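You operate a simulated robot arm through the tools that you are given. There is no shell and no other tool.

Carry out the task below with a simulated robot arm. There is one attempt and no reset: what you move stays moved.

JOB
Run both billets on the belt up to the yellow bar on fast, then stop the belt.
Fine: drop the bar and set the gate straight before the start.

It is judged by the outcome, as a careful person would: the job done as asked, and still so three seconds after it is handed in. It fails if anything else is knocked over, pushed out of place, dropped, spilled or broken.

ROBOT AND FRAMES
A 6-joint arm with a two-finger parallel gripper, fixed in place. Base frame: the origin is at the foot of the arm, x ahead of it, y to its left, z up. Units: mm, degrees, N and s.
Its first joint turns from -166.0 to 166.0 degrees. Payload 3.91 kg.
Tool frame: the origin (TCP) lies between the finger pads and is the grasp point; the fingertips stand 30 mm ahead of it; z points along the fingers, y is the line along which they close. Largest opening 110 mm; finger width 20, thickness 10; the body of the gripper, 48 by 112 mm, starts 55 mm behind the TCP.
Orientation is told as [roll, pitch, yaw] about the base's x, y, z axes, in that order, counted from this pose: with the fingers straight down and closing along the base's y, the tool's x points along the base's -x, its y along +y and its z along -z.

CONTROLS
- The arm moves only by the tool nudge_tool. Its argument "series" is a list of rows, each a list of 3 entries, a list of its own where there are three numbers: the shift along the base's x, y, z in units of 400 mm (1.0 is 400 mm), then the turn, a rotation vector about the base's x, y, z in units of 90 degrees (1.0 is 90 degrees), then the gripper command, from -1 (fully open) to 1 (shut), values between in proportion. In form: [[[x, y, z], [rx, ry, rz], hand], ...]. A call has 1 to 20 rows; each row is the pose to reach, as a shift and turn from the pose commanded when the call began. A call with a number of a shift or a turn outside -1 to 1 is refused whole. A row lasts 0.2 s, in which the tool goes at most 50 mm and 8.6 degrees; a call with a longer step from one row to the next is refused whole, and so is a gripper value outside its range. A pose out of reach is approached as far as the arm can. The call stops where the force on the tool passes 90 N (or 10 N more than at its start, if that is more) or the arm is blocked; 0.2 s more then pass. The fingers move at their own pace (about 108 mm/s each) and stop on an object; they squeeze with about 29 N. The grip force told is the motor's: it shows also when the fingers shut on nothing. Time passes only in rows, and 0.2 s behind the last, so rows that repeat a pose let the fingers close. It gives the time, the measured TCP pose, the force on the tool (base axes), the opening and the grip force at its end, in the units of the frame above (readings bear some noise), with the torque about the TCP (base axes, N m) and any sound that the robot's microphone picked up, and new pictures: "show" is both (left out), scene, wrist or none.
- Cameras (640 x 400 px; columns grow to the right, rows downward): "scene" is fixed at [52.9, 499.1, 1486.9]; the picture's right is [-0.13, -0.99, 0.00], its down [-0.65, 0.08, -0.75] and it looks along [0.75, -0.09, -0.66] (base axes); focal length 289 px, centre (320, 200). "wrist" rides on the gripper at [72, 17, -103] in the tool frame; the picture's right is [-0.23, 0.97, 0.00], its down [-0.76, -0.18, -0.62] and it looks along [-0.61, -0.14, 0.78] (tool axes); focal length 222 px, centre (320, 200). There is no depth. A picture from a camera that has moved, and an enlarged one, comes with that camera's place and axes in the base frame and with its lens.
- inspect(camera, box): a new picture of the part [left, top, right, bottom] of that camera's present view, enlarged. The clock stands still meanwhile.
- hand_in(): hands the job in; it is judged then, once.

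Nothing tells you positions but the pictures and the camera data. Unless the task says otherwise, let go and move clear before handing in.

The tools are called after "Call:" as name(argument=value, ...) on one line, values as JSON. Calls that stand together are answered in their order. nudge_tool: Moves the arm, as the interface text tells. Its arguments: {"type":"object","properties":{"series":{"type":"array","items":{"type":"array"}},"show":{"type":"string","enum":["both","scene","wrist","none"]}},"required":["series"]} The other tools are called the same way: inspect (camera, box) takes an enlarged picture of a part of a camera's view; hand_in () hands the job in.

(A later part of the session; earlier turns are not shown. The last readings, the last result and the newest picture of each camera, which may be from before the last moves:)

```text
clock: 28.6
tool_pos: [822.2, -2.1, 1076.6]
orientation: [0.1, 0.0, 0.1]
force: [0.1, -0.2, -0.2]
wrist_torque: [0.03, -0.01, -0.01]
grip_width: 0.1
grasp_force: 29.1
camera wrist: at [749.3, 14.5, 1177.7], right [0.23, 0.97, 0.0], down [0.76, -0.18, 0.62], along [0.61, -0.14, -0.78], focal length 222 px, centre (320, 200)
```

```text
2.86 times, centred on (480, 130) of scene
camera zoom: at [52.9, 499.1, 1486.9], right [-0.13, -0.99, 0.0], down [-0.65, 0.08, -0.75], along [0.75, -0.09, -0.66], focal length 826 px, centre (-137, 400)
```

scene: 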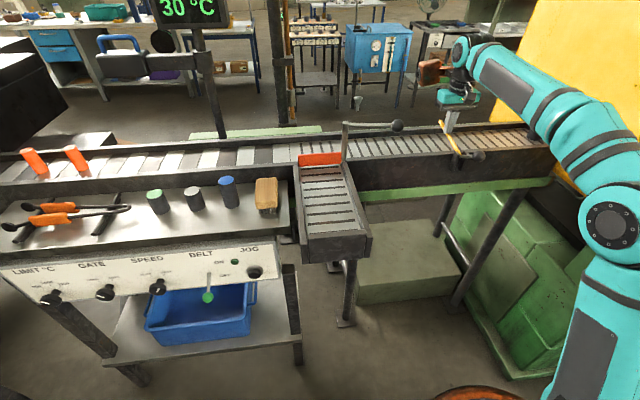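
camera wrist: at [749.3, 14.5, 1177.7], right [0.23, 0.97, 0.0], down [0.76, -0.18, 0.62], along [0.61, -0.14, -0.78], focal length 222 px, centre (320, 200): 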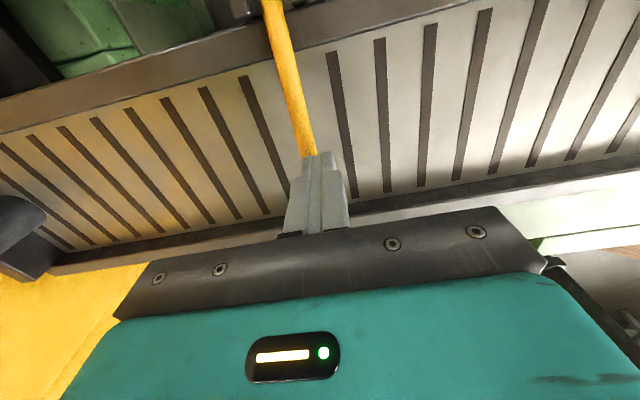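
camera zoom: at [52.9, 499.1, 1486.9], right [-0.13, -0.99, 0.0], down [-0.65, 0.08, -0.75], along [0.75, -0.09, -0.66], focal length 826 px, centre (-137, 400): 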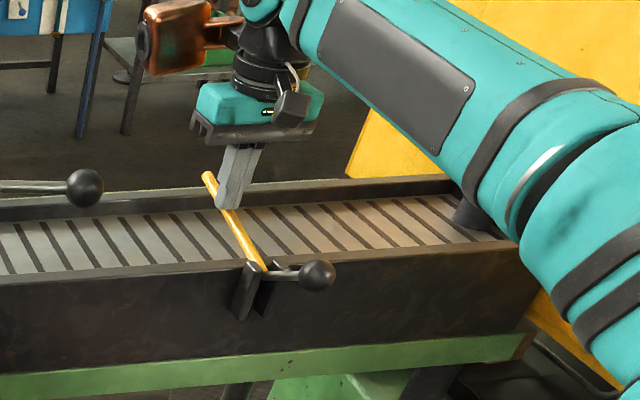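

The bar is nearly across the belt with its ball swinging up. I'll press it down the rest of the way in small steps.

Call:
nudge_tool(series=[[[0.005, 0, -0.025], [0, 0, 0], 1], [[0.008, 0, -0.05], [0, 0, 0], 1], [[0.008, 0, -0.05], [0, 0, 0], 1]])

Call:
inspect(camera="scene", box=[400, 60, 560, 200])

```text
clock: 29.4
tool_pos: [825.2, -3.0, 1055.9]
orientation: [0.2, -0.1, 0.1]
force: [0.0, -0.6, -0.5]
wrist_torque: [0.0, 0.0, 0.02]
grip_width: 0.0
grasp_force: 28.3
camera wrist: at [752.1, 14.3, 1157.6], right [0.23, 0.97, 0.0], down [0.76, -0.18, 0.62], along [0.61, -0.14, -0.78], focal length 222 px, centre (320, 200)
```

scene: 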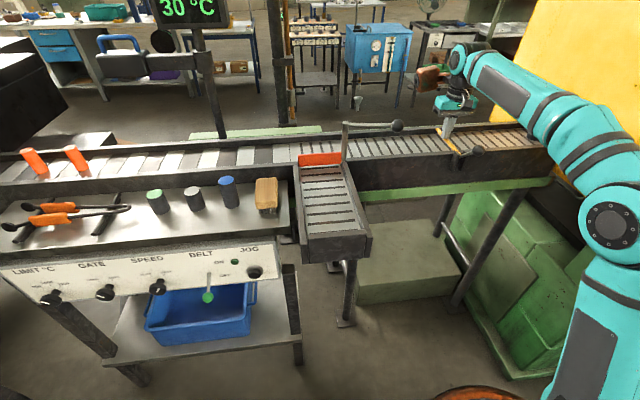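
wrist: 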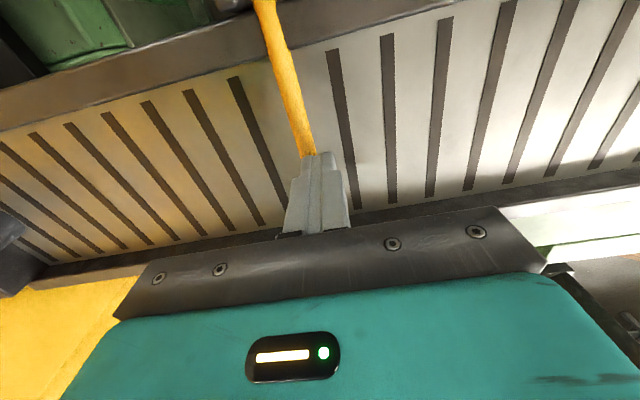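

```text
2.86 times, centred on (480, 130) of scene
camera zoom: at [52.9, 499.1, 1486.9], right [-0.13, -0.99, 0.0], down [-0.65, 0.08, -0.75], along [0.75, -0.09, -0.66], focal length 826 px, centre (-137, 400)
```

zoom: 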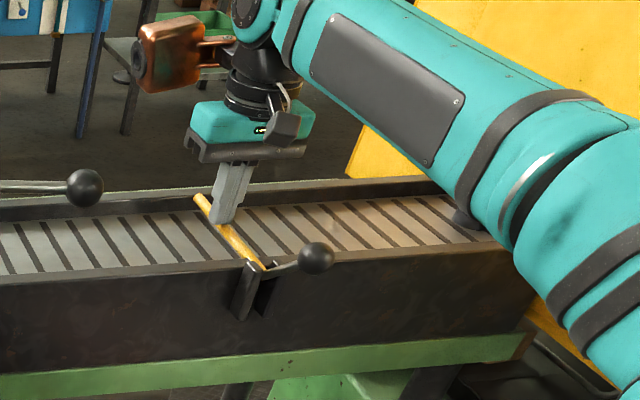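

Still no resistance, so the bar isn't at its stop yet. I'll keep pressing gently.

Call:
nudge_tool(series=[[[0.0, 0, -0.02], [0, 0, 0], 1], [[0.0, 0, -0.04], [0, 0, 0], 1], [[0.0, 0, -0.04], [0, 0, 0], 1]])

Call:
inspect(camera="scene", box=[400, 60, 560, 200])

```text
clock: 30.0
tool_pos: [824.1, -2.0, 1051.0]
orientation: [0.1, -1.3, 0.2]
force: [6.6, 3.1, 24.0]
wrist_torque: [-0.06, -0.05, 0.01]
grip_width: 0.0
grasp_force: 28.6
stopped in row 2: the force on the tool passed its limit at 105 N (the readings are from after the stop); the commanded pose is now the measured one
camera wrist: at [749.1, 14.1, 1152.7], right [0.22, 0.97, 0.01], down [0.75, -0.18, 0.64], along [0.62, -0.14, -0.77], focal length 222 px, centre (320, 200)
```

scene: 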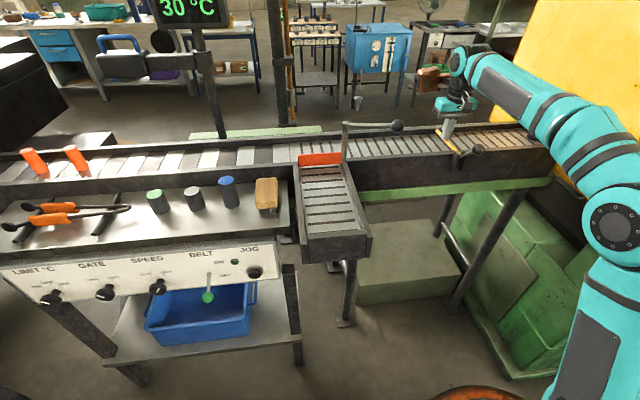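
wrist: 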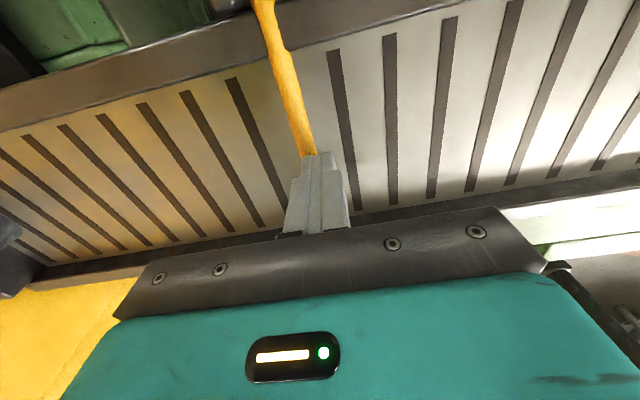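

```text
2.86 times, centred on (480, 130) of scene
camera zoom: at [52.9, 499.1, 1486.9], right [-0.13, -0.99, 0.0], down [-0.65, 0.08, -0.75], along [0.75, -0.09, -0.66], focal length 826 px, centre (-137, 400)
```

zoom: 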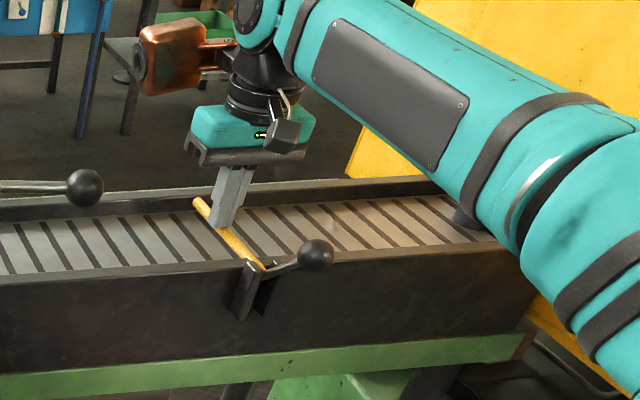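

The bar has met its stop, lying across the belt at z of about 1020. I'll lift off, retreat, and verify that both bar and gate stay put.

Call:
nudge_tool(series=[[[0, 0, 0.08], [0, 0, 0], 1], [[-0.02, 0, 0.19], [0, 0, 0], 1], [[-0.08, 0, 0.29], [0, 0.005, 0], 1], [[-0.17, 0.03, 0.36], [0, 0.014, 0], 1], [[-0.27, 0.08, 0.4], [0, 0.014, 0], 1], [[-0.37, 0.14, 0.42], [0, 0.014, 0], 1], [[-0.46, 0.22, 0.44], [0, 0.014, 0], 1], [[-0.54, 0.3, 0.45], [0, 0.014, 0], 1], [[-0.54, 0.3, 0.45], [0, 0.014, 0], 1]])

Call:
inspect(camera="scene", box=[280, 80, 520, 230])

```text
clock: 32.0
tool_pos: [609.7, 117.0, 1229.8]
orientation: [0.0, 0.3, 0.2]
force: [0.3, 0.3, 1.0]
wrist_torque: [0.03, -0.02, 0.04]
grip_width: 0.2
grasp_force: 29.3
camera wrist: at [538.2, 133.4, 1331.9], right [0.23, 0.97, 0.0], down [0.77, -0.18, 0.62], along [0.6, -0.14, -0.79], focal length 222 px, centre (320, 200)
```

scene: 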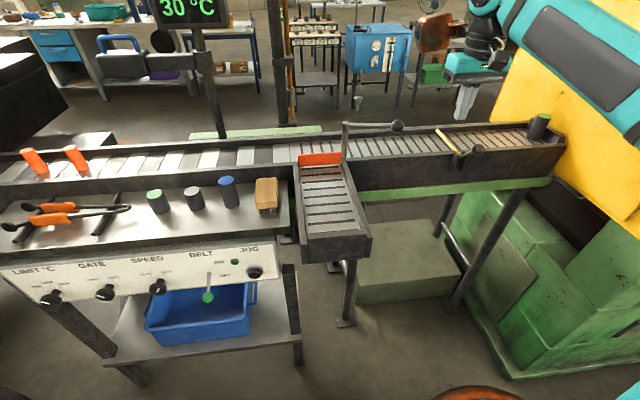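
wrist: 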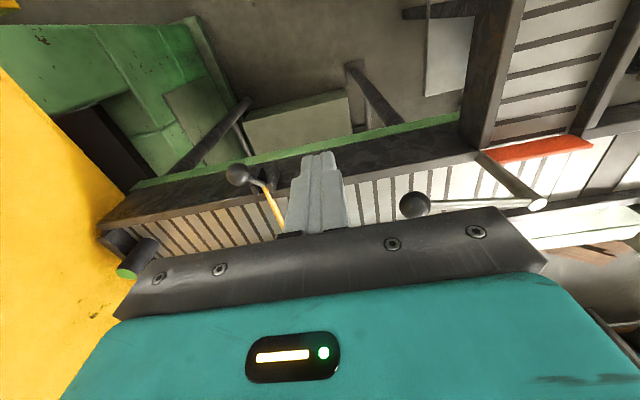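

```text
2.67 times, centred on (400, 155) of scene
camera zoom: at [52.9, 499.1, 1486.9], right [-0.13, -0.99, 0.0], down [-0.65, 0.08, -0.75], along [0.75, -0.09, -0.66], focal length 771 px, centre (107, 320)
```

zoom: 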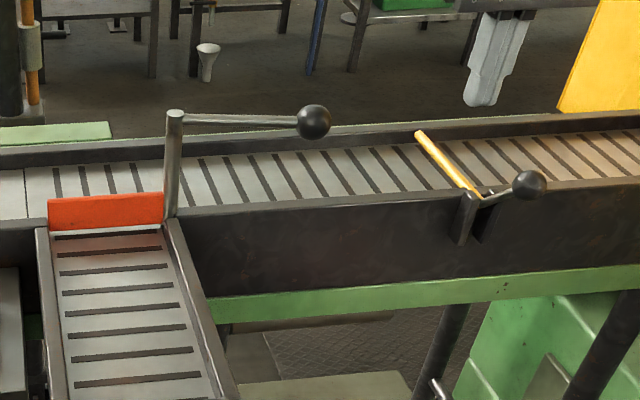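

Both the bar (across the belt) and the gate (straight) stay in place, and SPEED is on FAST. Now I return to the panel with the tool turning horizontal for the BELT lever.

Call:
nudge_tool(series=[[[-0.06, 0.08, -0.02], [0, -0.0714, 0], 1], [[-0.12, 0.17, -0.04], [0, -0.143, 0], 1], [[-0.18, 0.26, -0.06], [0, -0.214, 0], 1], [[-0.24, 0.35, -0.08], [0, -0.286, 0], 1], [[-0.3, 0.44, -0.11], [0, -0.357, 0], 1], [[-0.36, 0.53, -0.15], [0, -0.429, 0], 1], [[-0.41, 0.62, -0.2], [0, -0.5, 0], 1], [[-0.45, 0.71, -0.26], [0, -0.571, 0], 1], [[-0.48, 0.8, -0.32], [0, -0.643, 0], 1], [[-0.51, 0.89, -0.38], [0, -0.714, 0], 1], [[-0.53, 0.98, -0.44], [0, -0.786, 0], 1], [[-0.54, 1.0, -0.53], [0, -0.857, 0], 1], [[-0.54, 1.0, -0.63], [0, -0.929, 0], 1], [[-0.54, 1.0, -0.7], [0, -1.0, 0], 1], [[-0.54, 1.0, -0.7], [0, -1.0, 0], 1]])

```text
clock: 35.2
tool_pos: [390.4, 517.7, 949.4]
orientation: [-17.8, -89.8, 17.7]
force: [0.9, -0.1, -0.1]
wrist_torque: [0.0, 0.02, -0.01]
grip_width: 0.1
grasp_force: 29.6
camera wrist: at [285.8, 534.5, 875.8], right [0.0, 0.97, 0.23], down [-0.62, -0.18, 0.76], along [0.78, -0.14, 0.6], focal length 222 px, centre (320, 200)
```

scene: 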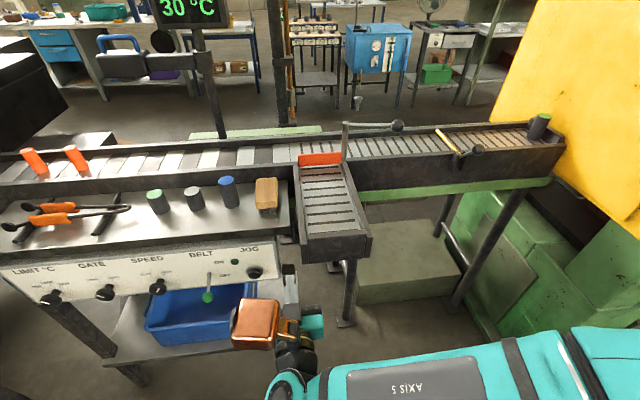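
wrist: 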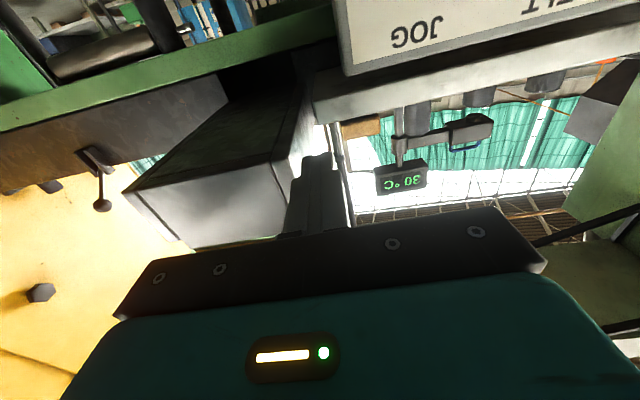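

Next I drop to just below and in front of the lever ball (y of about 741, z of about 755), still short of the panel, to check the alignment.

Call:
nudge_tool(series=[[[0.0, 0.08, -0.07], [0, 0, 0], 1], [[0.0, 0.16, -0.14], [0, 0, 0], 1], [[0.0, 0.24, -0.21], [0, 0, 0], 1], [[0.01, 0.32, -0.28], [0, 0, 0], 1], [[0.02, 0.4, -0.35], [0, 0, 0], 1], [[0.025, 0.48, -0.42], [0, 0, 0], 1], [[0.025, 0.558, -0.486], [0, 0, 0], 1], [[0.025, 0.558, -0.486], [0, 0, 0], 1]])

Call:
inspect(camera="wrist", box=[240, 40, 400, 200])

Call:
inspect(camera="scene", box=[130, 230, 280, 330])

```text
clock: 37.0
tool_pos: [400.8, 741.1, 753.4]
orientation: [-19.9, -89.8, 19.9]
force: [-0.8, -0.2, -0.2]
wrist_torque: [-0.01, 0.01, -0.01]
grip_width: 0.1
grasp_force: 29.5
camera wrist: at [296.7, 758.1, 682.2], right [0.0, 0.97, 0.23], down [-0.62, -0.18, 0.76], along [0.79, -0.14, 0.6], focal length 222 px, centre (320, 200)
```

scene: 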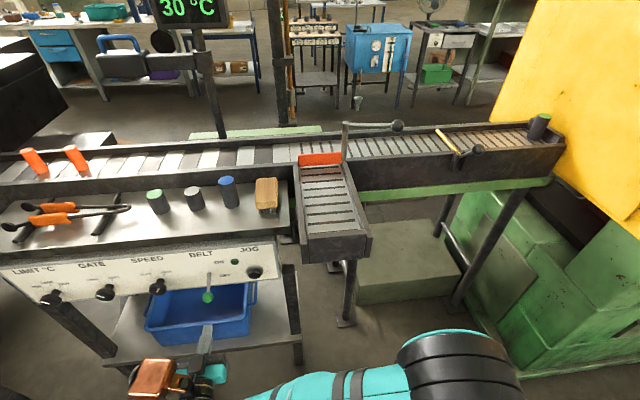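
wrist: 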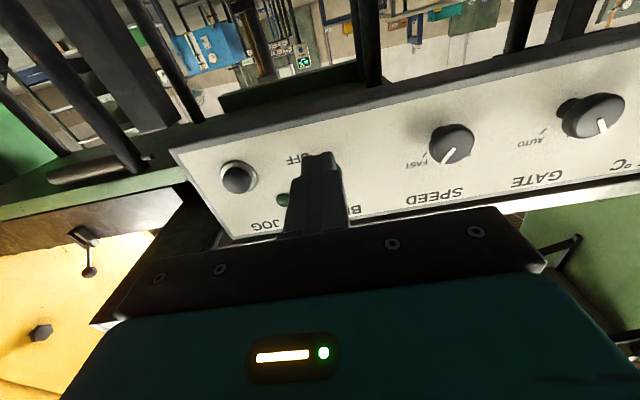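

```text
2.50 times, centred on (320, 120) of wrist
camera zoom: at [296.7, 758.1, 682.2], right [0.0, 0.97, 0.23], down [-0.62, -0.18, 0.76], along [0.79, -0.14, 0.6], focal length 555 px, centre (320, 400)
```

zoom: 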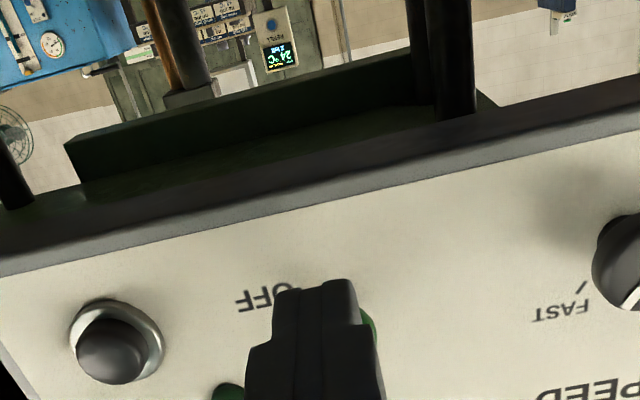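

```text
4.00 times, centred on (205, 280) of scene
camera zoom: at [52.9, 499.1, 1486.9], right [-0.13, -0.99, 0.0], down [-0.65, 0.08, -0.75], along [0.75, -0.09, -0.66], focal length 1156 px, centre (780, -120)
```

zoom: 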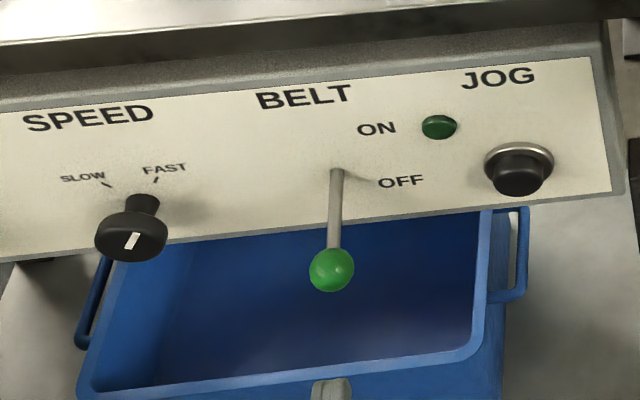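

The ball is centred right behind the finger at y of about 740. I'll slide under it and lift the lever to ON.

Call:
nudge_tool(series=[[[0.09, 0, 0], [0, 0, 0], 1], [[0.172, 0, 0], [0, 0, 0], 1], [[0.172, 0, 0.03], [0, 0, 0], 1], [[0.172, 0, 0.06], [0, 0, 0], 1], [[0.172, 0, 0.09], [0, 0, 0], 1], [[0.172, 0, 0.12], [0, 0, 0], 1], [[0.172, 0, 0.15], [0, 0, 0], 1], [[0.172, 0, 0.18], [0, 0, 0], 1], [[0.172, 0, 0.2], [0, 0, 0], 1]])

Call:
inspect(camera="scene", box=[130, 230, 280, 330])

```text
clock: 39.0
tool_pos: [470.3, 739.2, 825.8]
orientation: [-41.3, -89.1, 41.3]
force: [-8.6, -20.8, -75.1]
wrist_torque: [0.12, 0.93, 0.3]
grip_width: 0.0
grasp_force: 28.8
camera wrist: at [367.1, 755.5, 753.9], right [0.0, 0.98, 0.22], down [-0.61, -0.17, 0.77], along [0.79, -0.13, 0.6], focal length 222 px, centre (320, 200)
```

scene: 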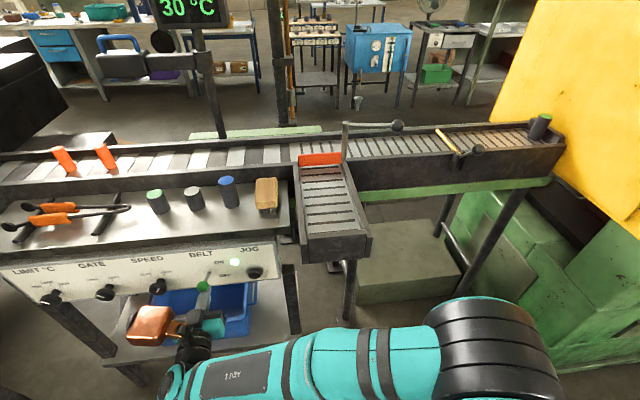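
wrist: 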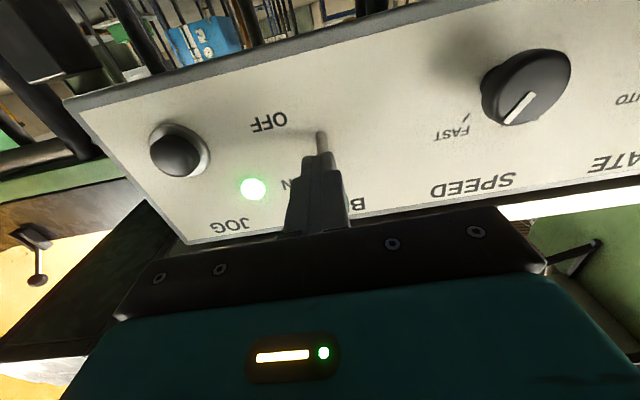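

```text
4.00 times, centred on (205, 280) of scene
camera zoom: at [52.9, 499.1, 1486.9], right [-0.13, -0.99, 0.0], down [-0.65, 0.08, -0.75], along [0.75, -0.09, -0.66], focal length 1156 px, centre (780, -120)
```

zoom: 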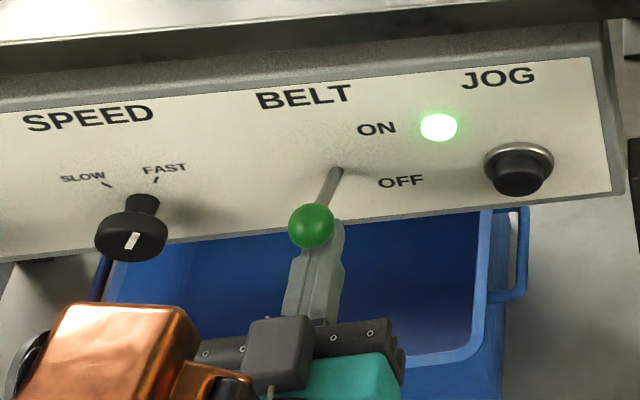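

The belt is on (lamp lit) and the billets are moving. I'll drop off the ball, come around, and hover above it, ready to switch off.

Call:
nudge_tool(series=[[[0, 0, -0.03], [0, 0, 0], 1], [[-0.11, 0, -0.03], [0, 0, 0], 1], [[-0.12, 0, 0.07], [0, 0, 0], 1], [[-0.12, 0, 0.165], [0, 0, 0], 1], [[-0.05, 0, 0.165], [0, 0, 0], 1]])

Call:
inspect(camera="scene", box=[130, 230, 280, 330])

```text
clock: 40.2
tool_pos: [449.2, 738.9, 901.6]
orientation: [-21.5, -89.7, 21.7]
force: [-0.5, 0.5, 0.6]
wrist_torque: [-0.02, -0.03, 0.02]
grip_width: 0.1
grasp_force: 28.7
camera wrist: at [345.8, 756.4, 829.8], right [0.0, 0.97, 0.23], down [-0.62, -0.18, 0.76], along [0.78, -0.14, 0.6], focal length 222 px, centre (320, 200)
```

scene: 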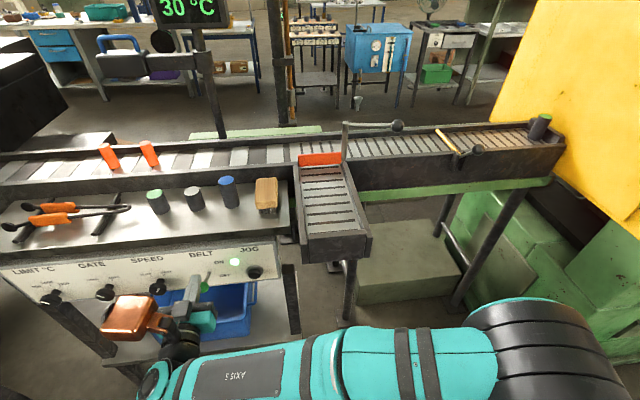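
wrist: 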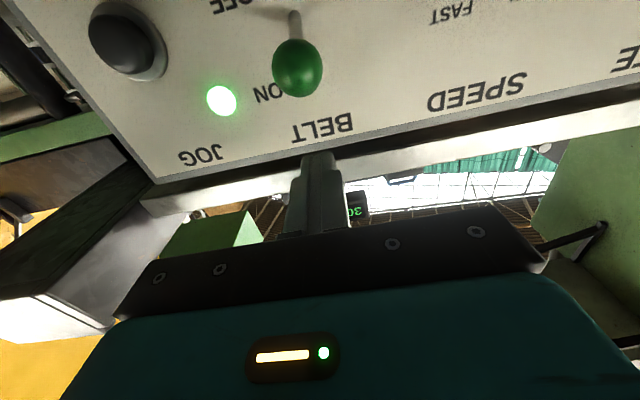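

```text
4.00 times, centred on (205, 280) of scene
camera zoom: at [52.9, 499.1, 1486.9], right [-0.13, -0.99, 0.0], down [-0.65, 0.08, -0.75], along [0.75, -0.09, -0.66], focal length 1156 px, centre (780, -120)
```

zoom: 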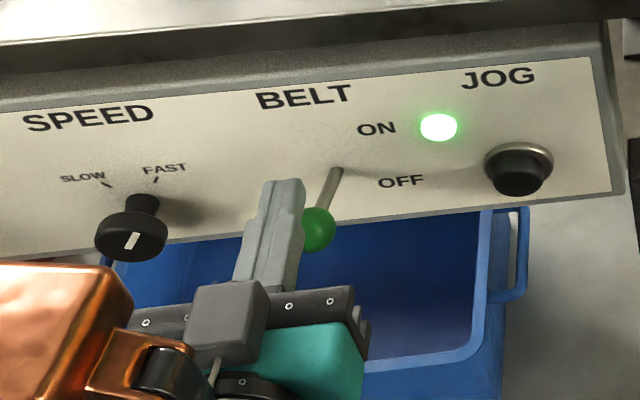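

The finger hovers above the lever ball (at about (490, 740, 845)). The billets move about 100 mm/s, so I'll wait a few seconds and watch.

Call:
nudge_tool(series=[[[0.03, 0, 0], [0, 0, 0], 1], [[0.05, 0, -0.03], [0, 0, 0], 1], [[0.05, 0, -0.04], [0, 0, 0], 1], [[0.05, 0, -0.04], [0, 0, 0], 1], [[0.05, 0, -0.04], [0, 0, 0], 1], [[0.05, 0, -0.04], [0, 0, 0], 1], [[0.05, 0, -0.04], [0, 0, 0], 1], [[0.05, 0, -0.04], [0, 0, 0], 1], [[0.05, 0, -0.04], [0, 0, 0], 1], [[0.05, 0, -0.04], [0, 0, 0], 1], [[0.05, 0, -0.04], [0, 0, 0], 1], [[0.05, 0, -0.04], [0, 0, 0], 1]])

```text
clock: 42.8
tool_pos: [470.9, 738.4, 885.8]
orientation: [-22.5, -89.7, 22.6]
force: [0.6, 0.1, 0.1]
wrist_torque: [-0.04, 0.0, 0.01]
grip_width: 0.1
grasp_force: 28.9
camera wrist: at [366.4, 756.7, 812.6], right [0.0, 0.97, 0.23], down [-0.62, -0.18, 0.77], along [0.79, -0.14, 0.6], focal length 222 px, centre (320, 200)
```

scene: 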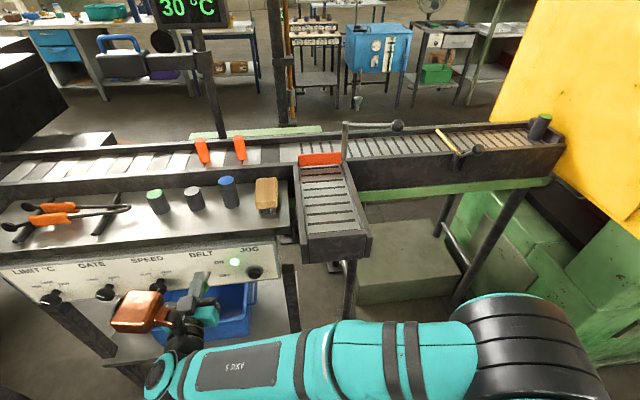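
wrist: 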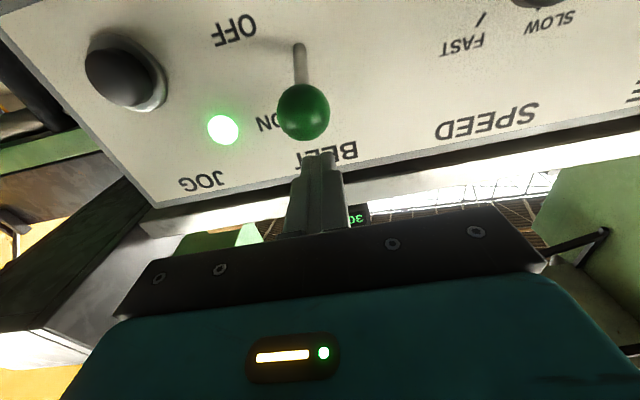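

The billets are past mid-way, at about 35 px/s in the scene view. I'll wait another 3 seconds or so and watch them pass the gate.

Call:
nudge_tool(series=[[[0, 0, 0], [0, 0, 0], 1], [[0, 0, 0], [0, 0, 0], 1], [[0, 0, 0], [0, 0, 0], 1], [[0, 0, 0], [0, 0, 0], 1], [[0, 0, 0], [0, 0, 0], 1], [[0, 0, 0], [0, 0, 0], 1], [[0, 0, 0], [0, 0, 0], 1], [[0, 0, 0], [0, 0, 0], 1], [[0, 0, 0], [0, 0, 0], 1], [[0, 0, 0], [0, 0, 0], 1], [[0, 0, 0], [0, 0, 0], 1], [[0, 0, 0], [0, 0, 0], 1], [[0, 0, 0], [0, 0, 0], 1], [[0, 0, 0], [0, 0, 0], 1]], show="scene")

Call:
inspect(camera="scene", box=[280, 80, 520, 230])

```text
clock: 45.8
tool_pos: [470.2, 740.1, 885.3]
orientation: [-22.6, -89.7, 22.7]
force: [0.6, 0.3, 1.2]
wrist_torque: [0.01, 0.0, 0.0]
grip_width: 0.0
grasp_force: 28.8
```

scene: 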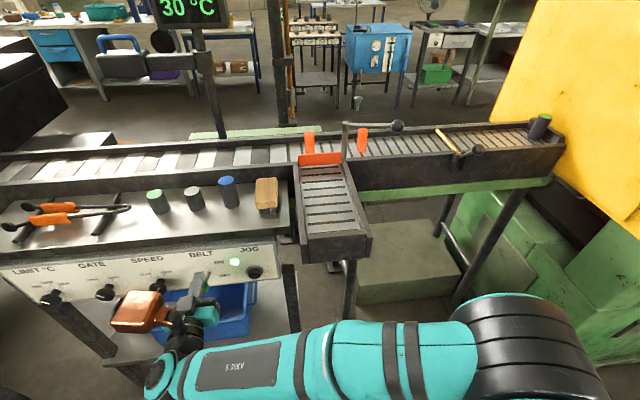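

```text
2.67 times, centred on (400, 155) of scene
camera zoom: at [52.9, 499.1, 1486.9], right [-0.13, -0.99, 0.0], down [-0.65, 0.08, -0.75], along [0.75, -0.09, -0.66], focal length 771 px, centre (107, 320)
```

zoom: 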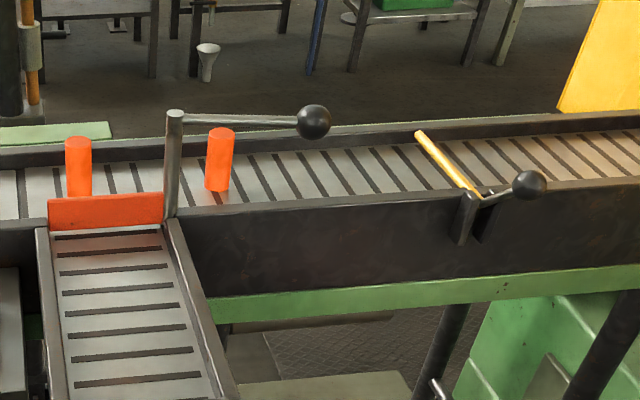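

Both billets passed the gate straight on. About 3.5 s more is needed, so I'll wait and check.

Call:
nudge_tool(series=[[[0, 0, 0], [0, 0, 0], 1], [[0, 0, 0], [0, 0, 0], 1], [[0, 0, 0], [0, 0, 0], 1], [[0, 0, 0], [0, 0, 0], 1], [[0, 0, 0], [0, 0, 0], 1], [[0, 0, 0], [0, 0, 0], 1], [[0, 0, 0], [0, 0, 0], 1], [[0, 0, 0], [0, 0, 0], 1], [[0, 0, 0], [0, 0, 0], 1], [[0, 0, 0], [0, 0, 0], 1], [[0, 0, 0], [0, 0, 0], 1], [[0, 0, 0], [0, 0, 0], 1], [[0, 0, 0], [0, 0, 0], 1], [[0, 0, 0], [0, 0, 0], 1]], show="scene")

Call:
inspect(camera="scene", box=[280, 80, 520, 230])

```text
clock: 48.8
tool_pos: [470.2, 739.8, 885.8]
orientation: [-22.7, -89.7, 22.7]
force: [-0.5, -0.6, 0.7]
wrist_torque: [0.0, 0.0, -0.03]
grip_width: 0.0
grasp_force: 29.1
```

scene: 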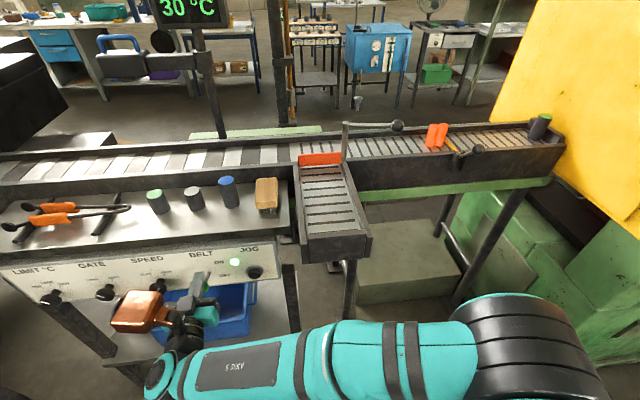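

```text
2.67 times, centred on (400, 155) of scene
camera zoom: at [52.9, 499.1, 1486.9], right [-0.13, -0.99, 0.0], down [-0.65, 0.08, -0.75], along [0.75, -0.09, -0.66], focal length 771 px, centre (107, 320)
```

zoom: 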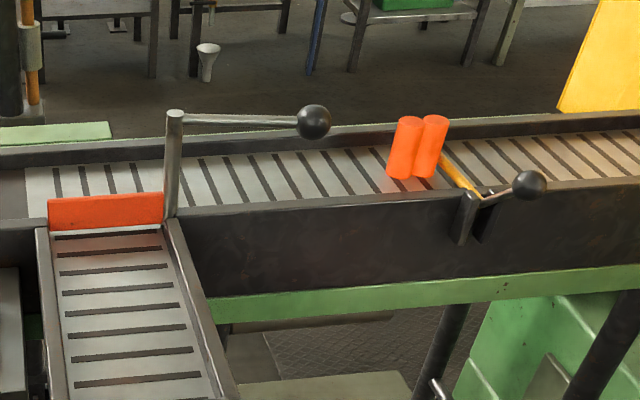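

Both billets are stacked up against the yellow bar. Now I push the lever down to OFF.

Call:
nudge_tool(series=[[[0, 0, -0.04], [0, 0, 0], 1], [[0, 0, -0.08], [0, 0, 0], 1], [[0, 0, -0.115], [0, 0, 0], 1], [[0, 0, -0.145], [0, 0, 0], 1], [[0, 0, -0.165], [0, 0, 0], 1]])

Call:
inspect(camera="scene", box=[130, 230, 280, 330])

Call:
inspect(camera="scene", box=[380, 100, 540, 200])

```text
clock: 50.0
tool_pos: [471.7, 740.7, 821.5]
orientation: [62.3, -89.8, -62.2]
force: [7.0, 3.1, 28.9]
wrist_torque: [0.01, -0.42, -0.1]
grip_width: 0.2
grasp_force: 28.8
camera wrist: at [368.4, 757.4, 748.8], right [0.0, 0.97, 0.23], down [-0.62, -0.18, 0.76], along [0.78, -0.14, 0.61], focal length 222 px, centre (320, 200)
```

scene: 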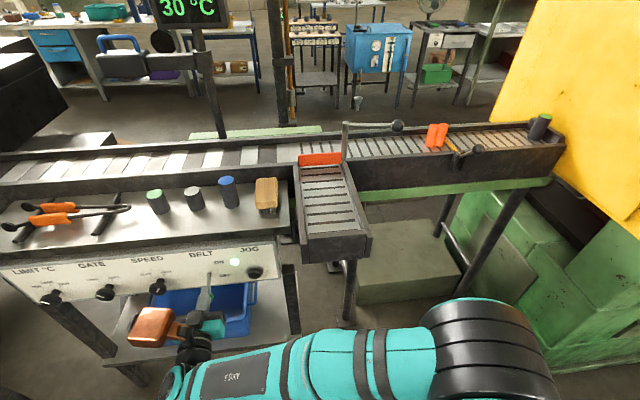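
wrist: 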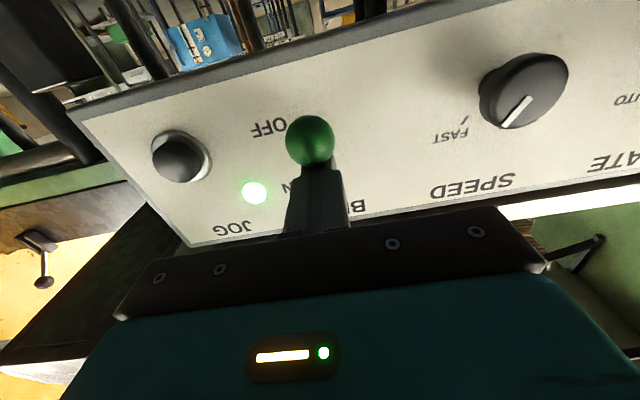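

```text
4.00 times, centred on (205, 280) of scene
camera zoom: at [52.9, 499.1, 1486.9], right [-0.13, -0.99, 0.0], down [-0.65, 0.08, -0.75], along [0.75, -0.09, -0.66], focal length 1156 px, centre (780, -120)
```

zoom: 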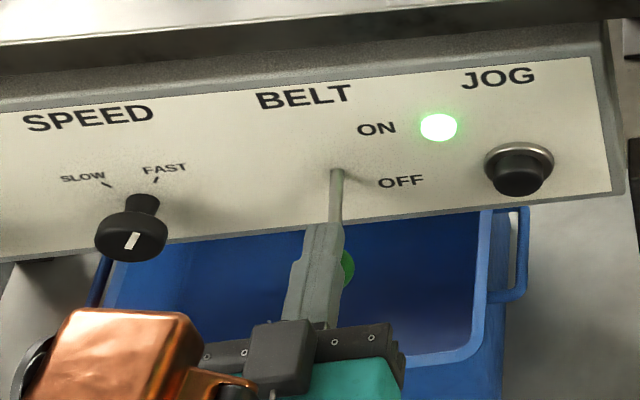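

```text
4.00 times, centred on (460, 150) of scene
camera zoom: at [52.9, 499.1, 1486.9], right [-0.13, -0.99, 0.0], down [-0.65, 0.08, -0.75], along [0.75, -0.09, -0.66], focal length 1156 px, centre (-240, 400)
```

zoom: 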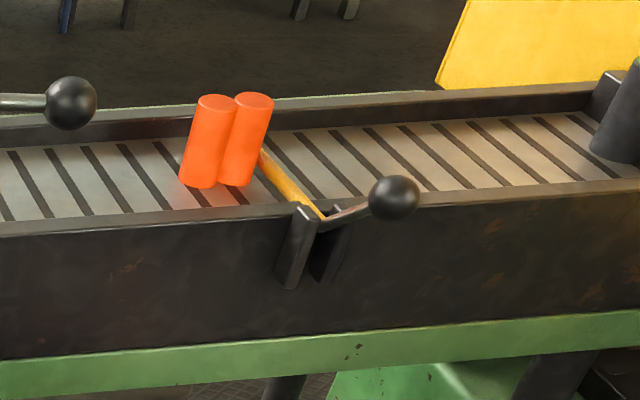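

The billets rest against the bar, but the lamp is still lit, so the lever needs a little more travel. I'll press further down.

Call:
nudge_tool(series=[[[0, 0, -0.015], [0, 0, 0], 1], [[0, 0, -0.03], [0, 0, 0], 1], [[0, 0, -0.04], [0, 0, 0], 1]])

Call:
inspect(camera="scene", box=[130, 230, 280, 330])

```text
clock: 50.5
tool_pos: [473.1, 741.6, 822.8]
orientation: [122.3, -89.2, -122.2]
force: [5.5, -1.5, 28.7]
wrist_torque: [-0.07, -0.43, -0.22]
grip_width: 0.0
grasp_force: 28.5
stopped in row 2: the force on the tool passed its limit at 98 N (the readings are from after the stop); the commanded pose is now the measured one
camera wrist: at [369.1, 758.9, 748.0], right [0.0, 0.97, 0.24], down [-0.63, -0.19, 0.76], along [0.78, -0.15, 0.61], focal length 222 px, centre (320, 200)
```

scene: 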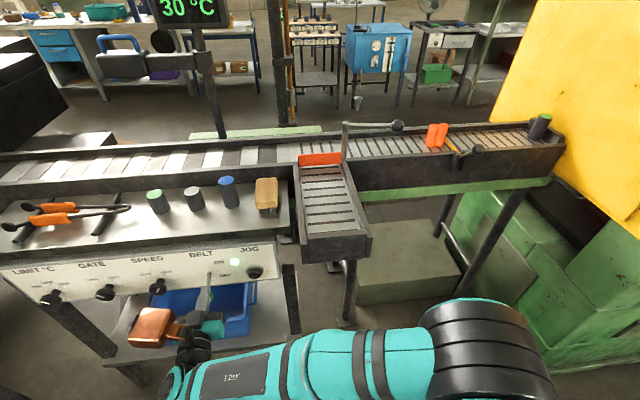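
wrist: 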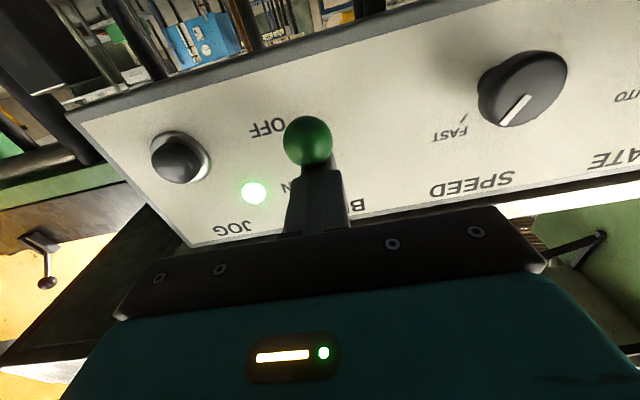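

```text
4.00 times, centred on (205, 280) of scene
camera zoom: at [52.9, 499.1, 1486.9], right [-0.13, -0.99, 0.0], down [-0.65, 0.08, -0.75], along [0.75, -0.09, -0.66], focal length 1156 px, centre (780, -120)
```

zoom: 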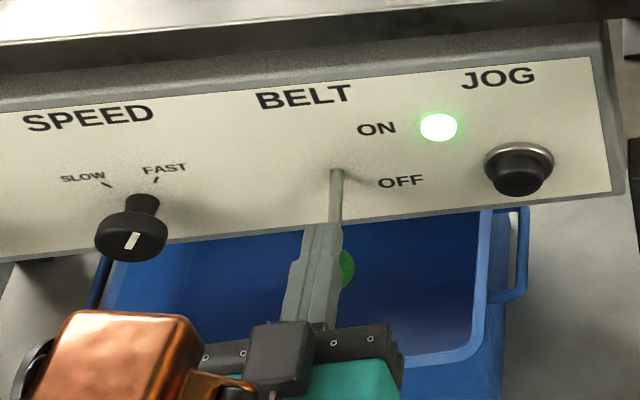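

The lever has hit its lower stop, yet the lamp is still lit. I'll back the finger off slightly, wait a moment, and compare belt plate positions to see whether the belt is moving.

Call:
inspect(camera="scene", box=[0, 130, 300, 210])

Call:
nudge_tool(series=[[[0, 0, 0.03], [0, 0, 0], 1], [[0, 0, 0.06], [0, 0, 0], 1]])

Call:
inspect(camera="scene", box=[0, 130, 300, 210])

Call:
inspect(camera="scene", box=[130, 230, 280, 330])

```text
2.13 times, centred on (150, 170) of scene
camera zoom: at [52.9, 499.1, 1486.9], right [-0.13, -0.99, 0.0], down [-0.65, 0.08, -0.75], along [0.75, -0.09, -0.66], focal length 617 px, centre (683, 264)
```

zoom: 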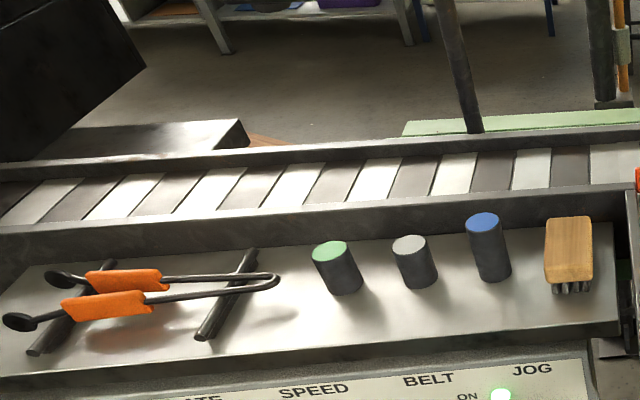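

```text
clock: 51.1
tool_pos: [471.6, 742.1, 842.2]
orientation: [112.2, -89.6, -112.1]
force: [-0.1, -0.3, -1.0]
wrist_torque: [-0.02, -0.02, -0.02]
grip_width: 0.0
grasp_force: 28.8
camera wrist: at [367.8, 759.5, 768.0], right [0.0, 0.97, 0.23], down [-0.62, -0.18, 0.76], along [0.78, -0.14, 0.61], focal length 222 px, centre (320, 200)
```

scene: 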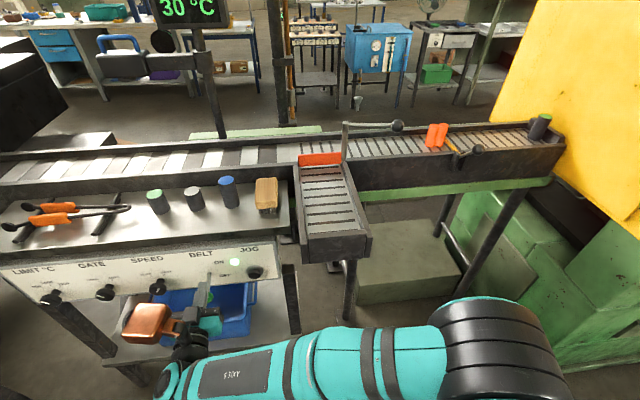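
wrist: 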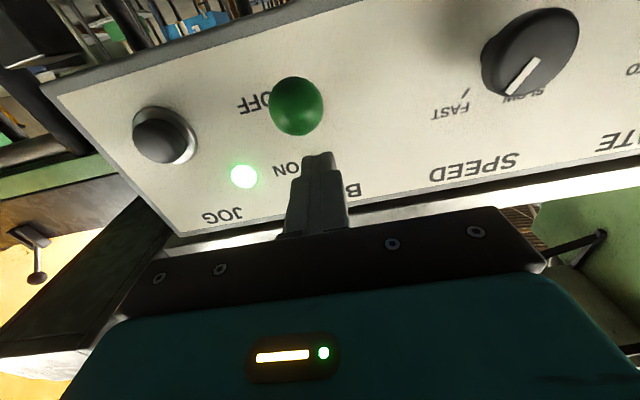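

```text
2.13 times, centred on (150, 170) of scene
camera zoom: at [52.9, 499.1, 1486.9], right [-0.13, -0.99, 0.0], down [-0.65, 0.08, -0.75], along [0.75, -0.09, -0.66], focal length 617 px, centre (683, 264)
```

zoom: 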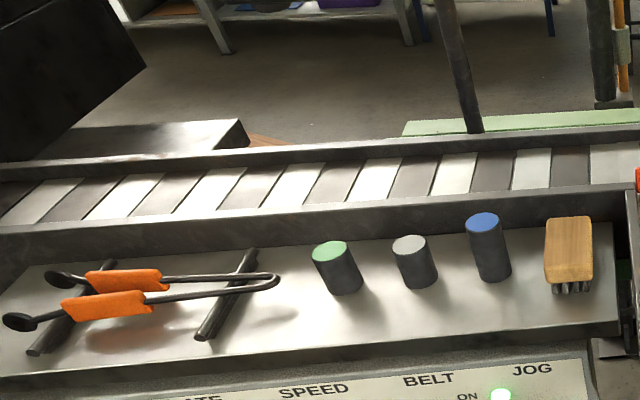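

```text
4.00 times, centred on (205, 280) of scene
camera zoom: at [52.9, 499.1, 1486.9], right [-0.13, -0.99, 0.0], down [-0.65, 0.08, -0.75], along [0.75, -0.09, -0.66], focal length 1156 px, centre (780, -120)
```

zoom: 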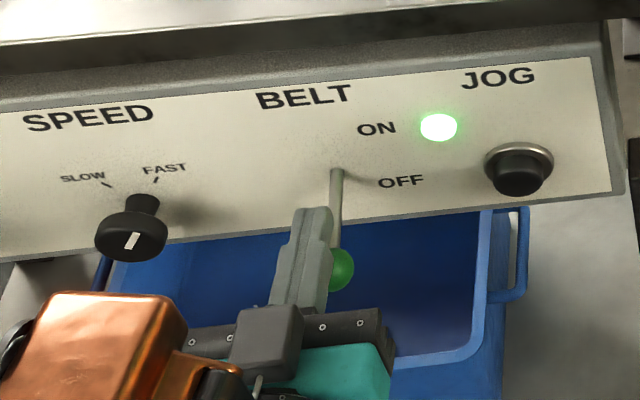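

The belt plates are not moving and the lever sits at OFF; only the lamp is still lit. I'll retreat from the panel and watch the belt and the lamp a bit longer.

Call:
nudge_tool(series=[[[-0.02, 0, 0.04], [0, 0, 0], 1], [[-0.12, 0, 0.06], [0, 0, 0], 1], [[-0.22, 0, 0.08], [0, 0, 0], 1], [[-0.25, 0, 0.12], [0, 0, 0], 1], [[-0.25, 0, 0.12], [0, 0, 0], 1]])

Call:
inspect(camera="scene", box=[130, 230, 280, 330])

Call:
inspect(camera="scene", box=[0, 130, 300, 210])

Call:
inspect(camera="scene", box=[280, 80, 520, 230])

```text
clock: 52.3
tool_pos: [370.7, 739.4, 892.4]
orientation: [117.0, -89.5, -116.8]
force: [-0.4, -0.2, -0.2]
wrist_torque: [0.0, 0.01, 0.02]
grip_width: 0.0
grasp_force: 29.3
camera wrist: at [267.1, 757.9, 818.3], right [0.0, 0.97, 0.23], down [-0.63, -0.18, 0.76], along [0.78, -0.14, 0.61], focal length 222 px, centre (320, 200)
```

scene: 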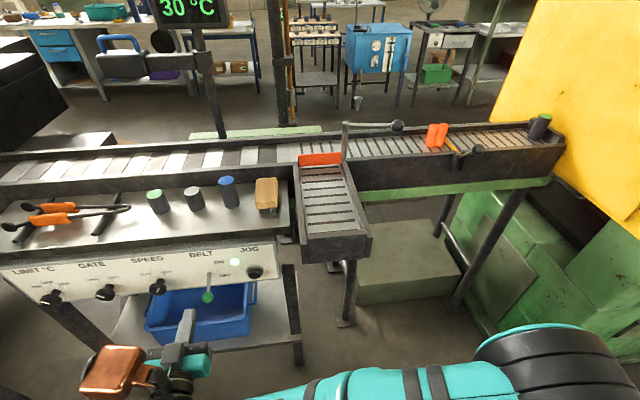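
wrist: 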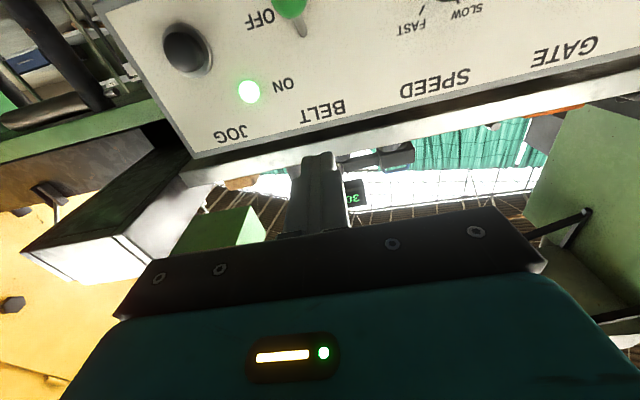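

```text
4.00 times, centred on (205, 280) of scene
camera zoom: at [52.9, 499.1, 1486.9], right [-0.13, -0.99, 0.0], down [-0.65, 0.08, -0.75], along [0.75, -0.09, -0.66], focal length 1156 px, centre (780, -120)
```

zoom: 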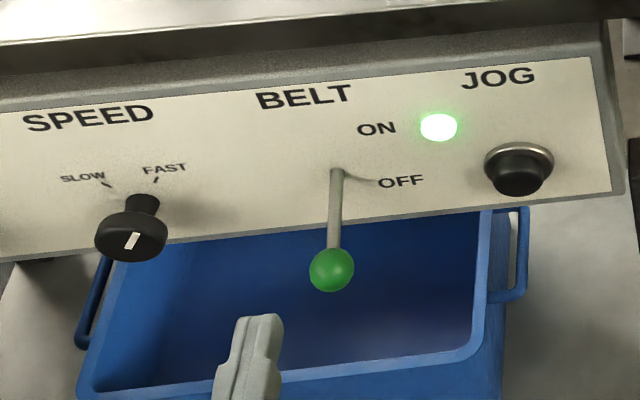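

```text
2.13 times, centred on (150, 170) of scene
camera zoom: at [52.9, 499.1, 1486.9], right [-0.13, -0.99, 0.0], down [-0.65, 0.08, -0.75], along [0.75, -0.09, -0.66], focal length 617 px, centre (683, 264)
```

zoom: 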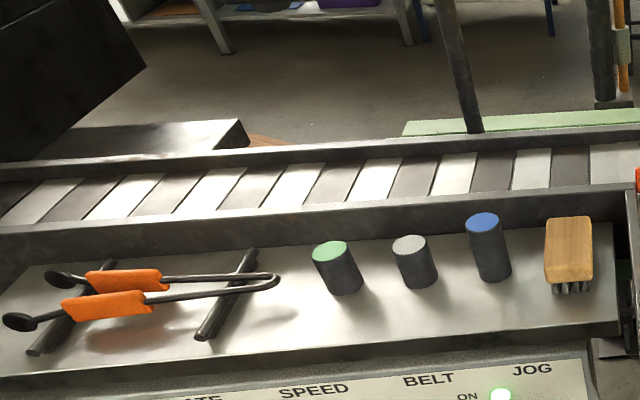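

```text
2.67 times, centred on (400, 155) of scene
camera zoom: at [52.9, 499.1, 1486.9], right [-0.13, -0.99, 0.0], down [-0.65, 0.08, -0.75], along [0.75, -0.09, -0.66], focal length 771 px, centre (107, 320)
```

zoom: 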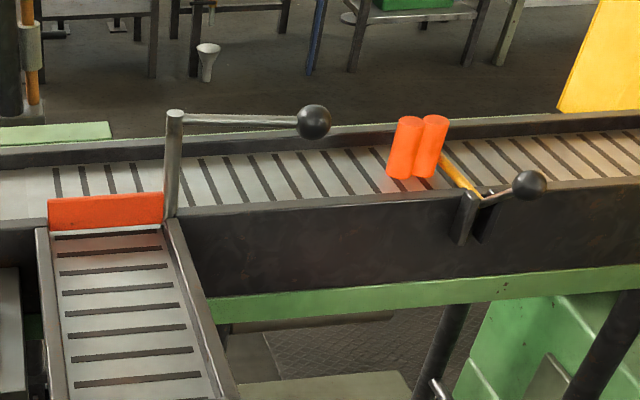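

The lever is back at its original OFF position and the plates look frozen, but the lamp is still lit. I'll check again over different time intervals to rule out a coincidence, and see whether the lamp fades.

Call:
nudge_tool(series=[[[-0.03, 0, 0.02], [0, 0, 0], 1]], show="scene")

Call:
inspect(camera="scene", box=[0, 130, 300, 210])

Call:
nudge_tool(series=[[[0, 0, 0], [0, 0, 0], 1], [[0, 0, 0], [0, 0, 0], 1], [[0, 0, 0], [0, 0, 0], 1], [[0, 0, 0], [0, 0, 0], 1], [[0, 0, 0], [0, 0, 0], 1], [[0, 0, 0], [0, 0, 0], 1], [[0, 0, 0], [0, 0, 0], 1], [[0, 0, 0], [0, 0, 0], 1], [[0, 0, 0], [0, 0, 0], 1], [[0, 0, 0], [0, 0, 0], 1], [[0, 0, 0], [0, 0, 0], 1], [[0, 0, 0], [0, 0, 0], 1]], show="scene")

Call:
inspect(camera="scene", box=[0, 130, 300, 210])

Call:
inspect(camera="scene", box=[130, 230, 280, 330])

```text
clock: 52.7
tool_pos: [358.6, 740.7, 899.1]
orientation: [114.1, -89.5, -113.9]
force: [0.3, -0.7, 0.0]
wrist_torque: [0.0, 0.0, -0.01]
grip_width: 0.0
grasp_force: 28.8
```

scene: 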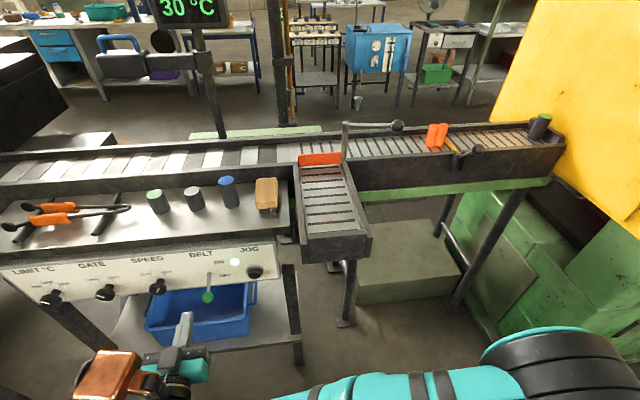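

```text
2.13 times, centred on (150, 170) of scene
camera zoom: at [52.9, 499.1, 1486.9], right [-0.13, -0.99, 0.0], down [-0.65, 0.08, -0.75], along [0.75, -0.09, -0.66], focal length 617 px, centre (683, 264)
```

zoom: 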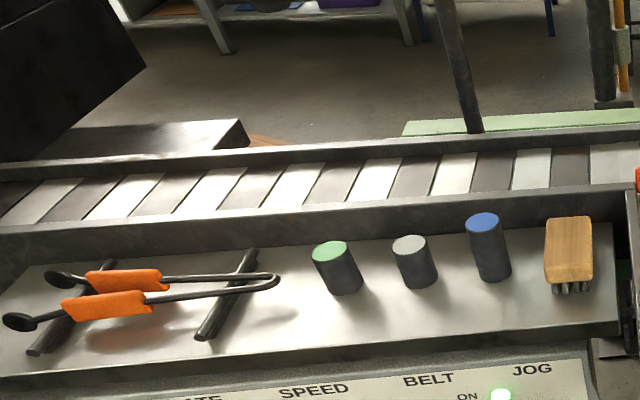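

```text
clock: 55.3
tool_pos: [360.1, 740.4, 899.3]
orientation: [116.2, -89.5, -116.1]
force: [0.4, 0.0, 0.8]
wrist_torque: [-0.01, 0.01, 0.01]
grip_width: 0.1
grasp_force: 28.8
```

scene: 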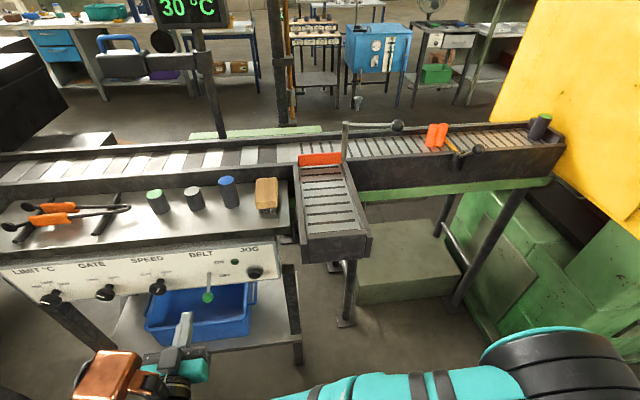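

```text
2.13 times, centred on (150, 170) of scene
camera zoom: at [52.9, 499.1, 1486.9], right [-0.13, -0.99, 0.0], down [-0.65, 0.08, -0.75], along [0.75, -0.09, -0.66], focal length 617 px, centre (683, 264)
```

zoom: 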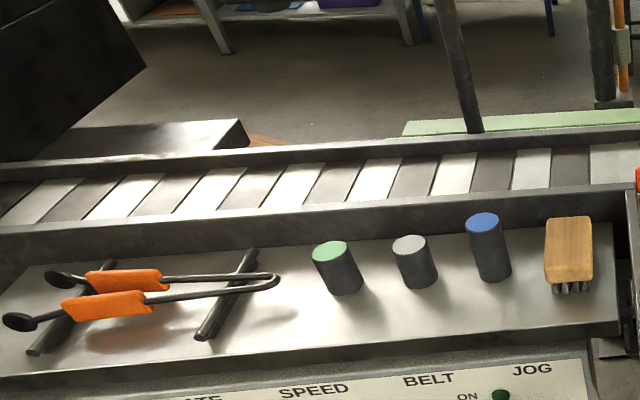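

```text
4.00 times, centred on (205, 280) of scene
camera zoom: at [52.9, 499.1, 1486.9], right [-0.13, -0.99, 0.0], down [-0.65, 0.08, -0.75], along [0.75, -0.09, -0.66], focal length 1156 px, centre (780, -120)
```

zoom: 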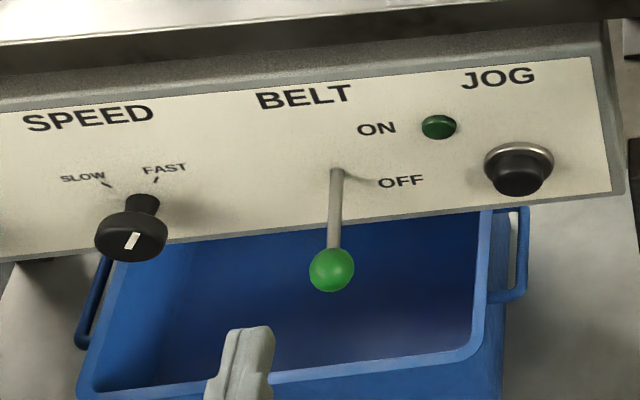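

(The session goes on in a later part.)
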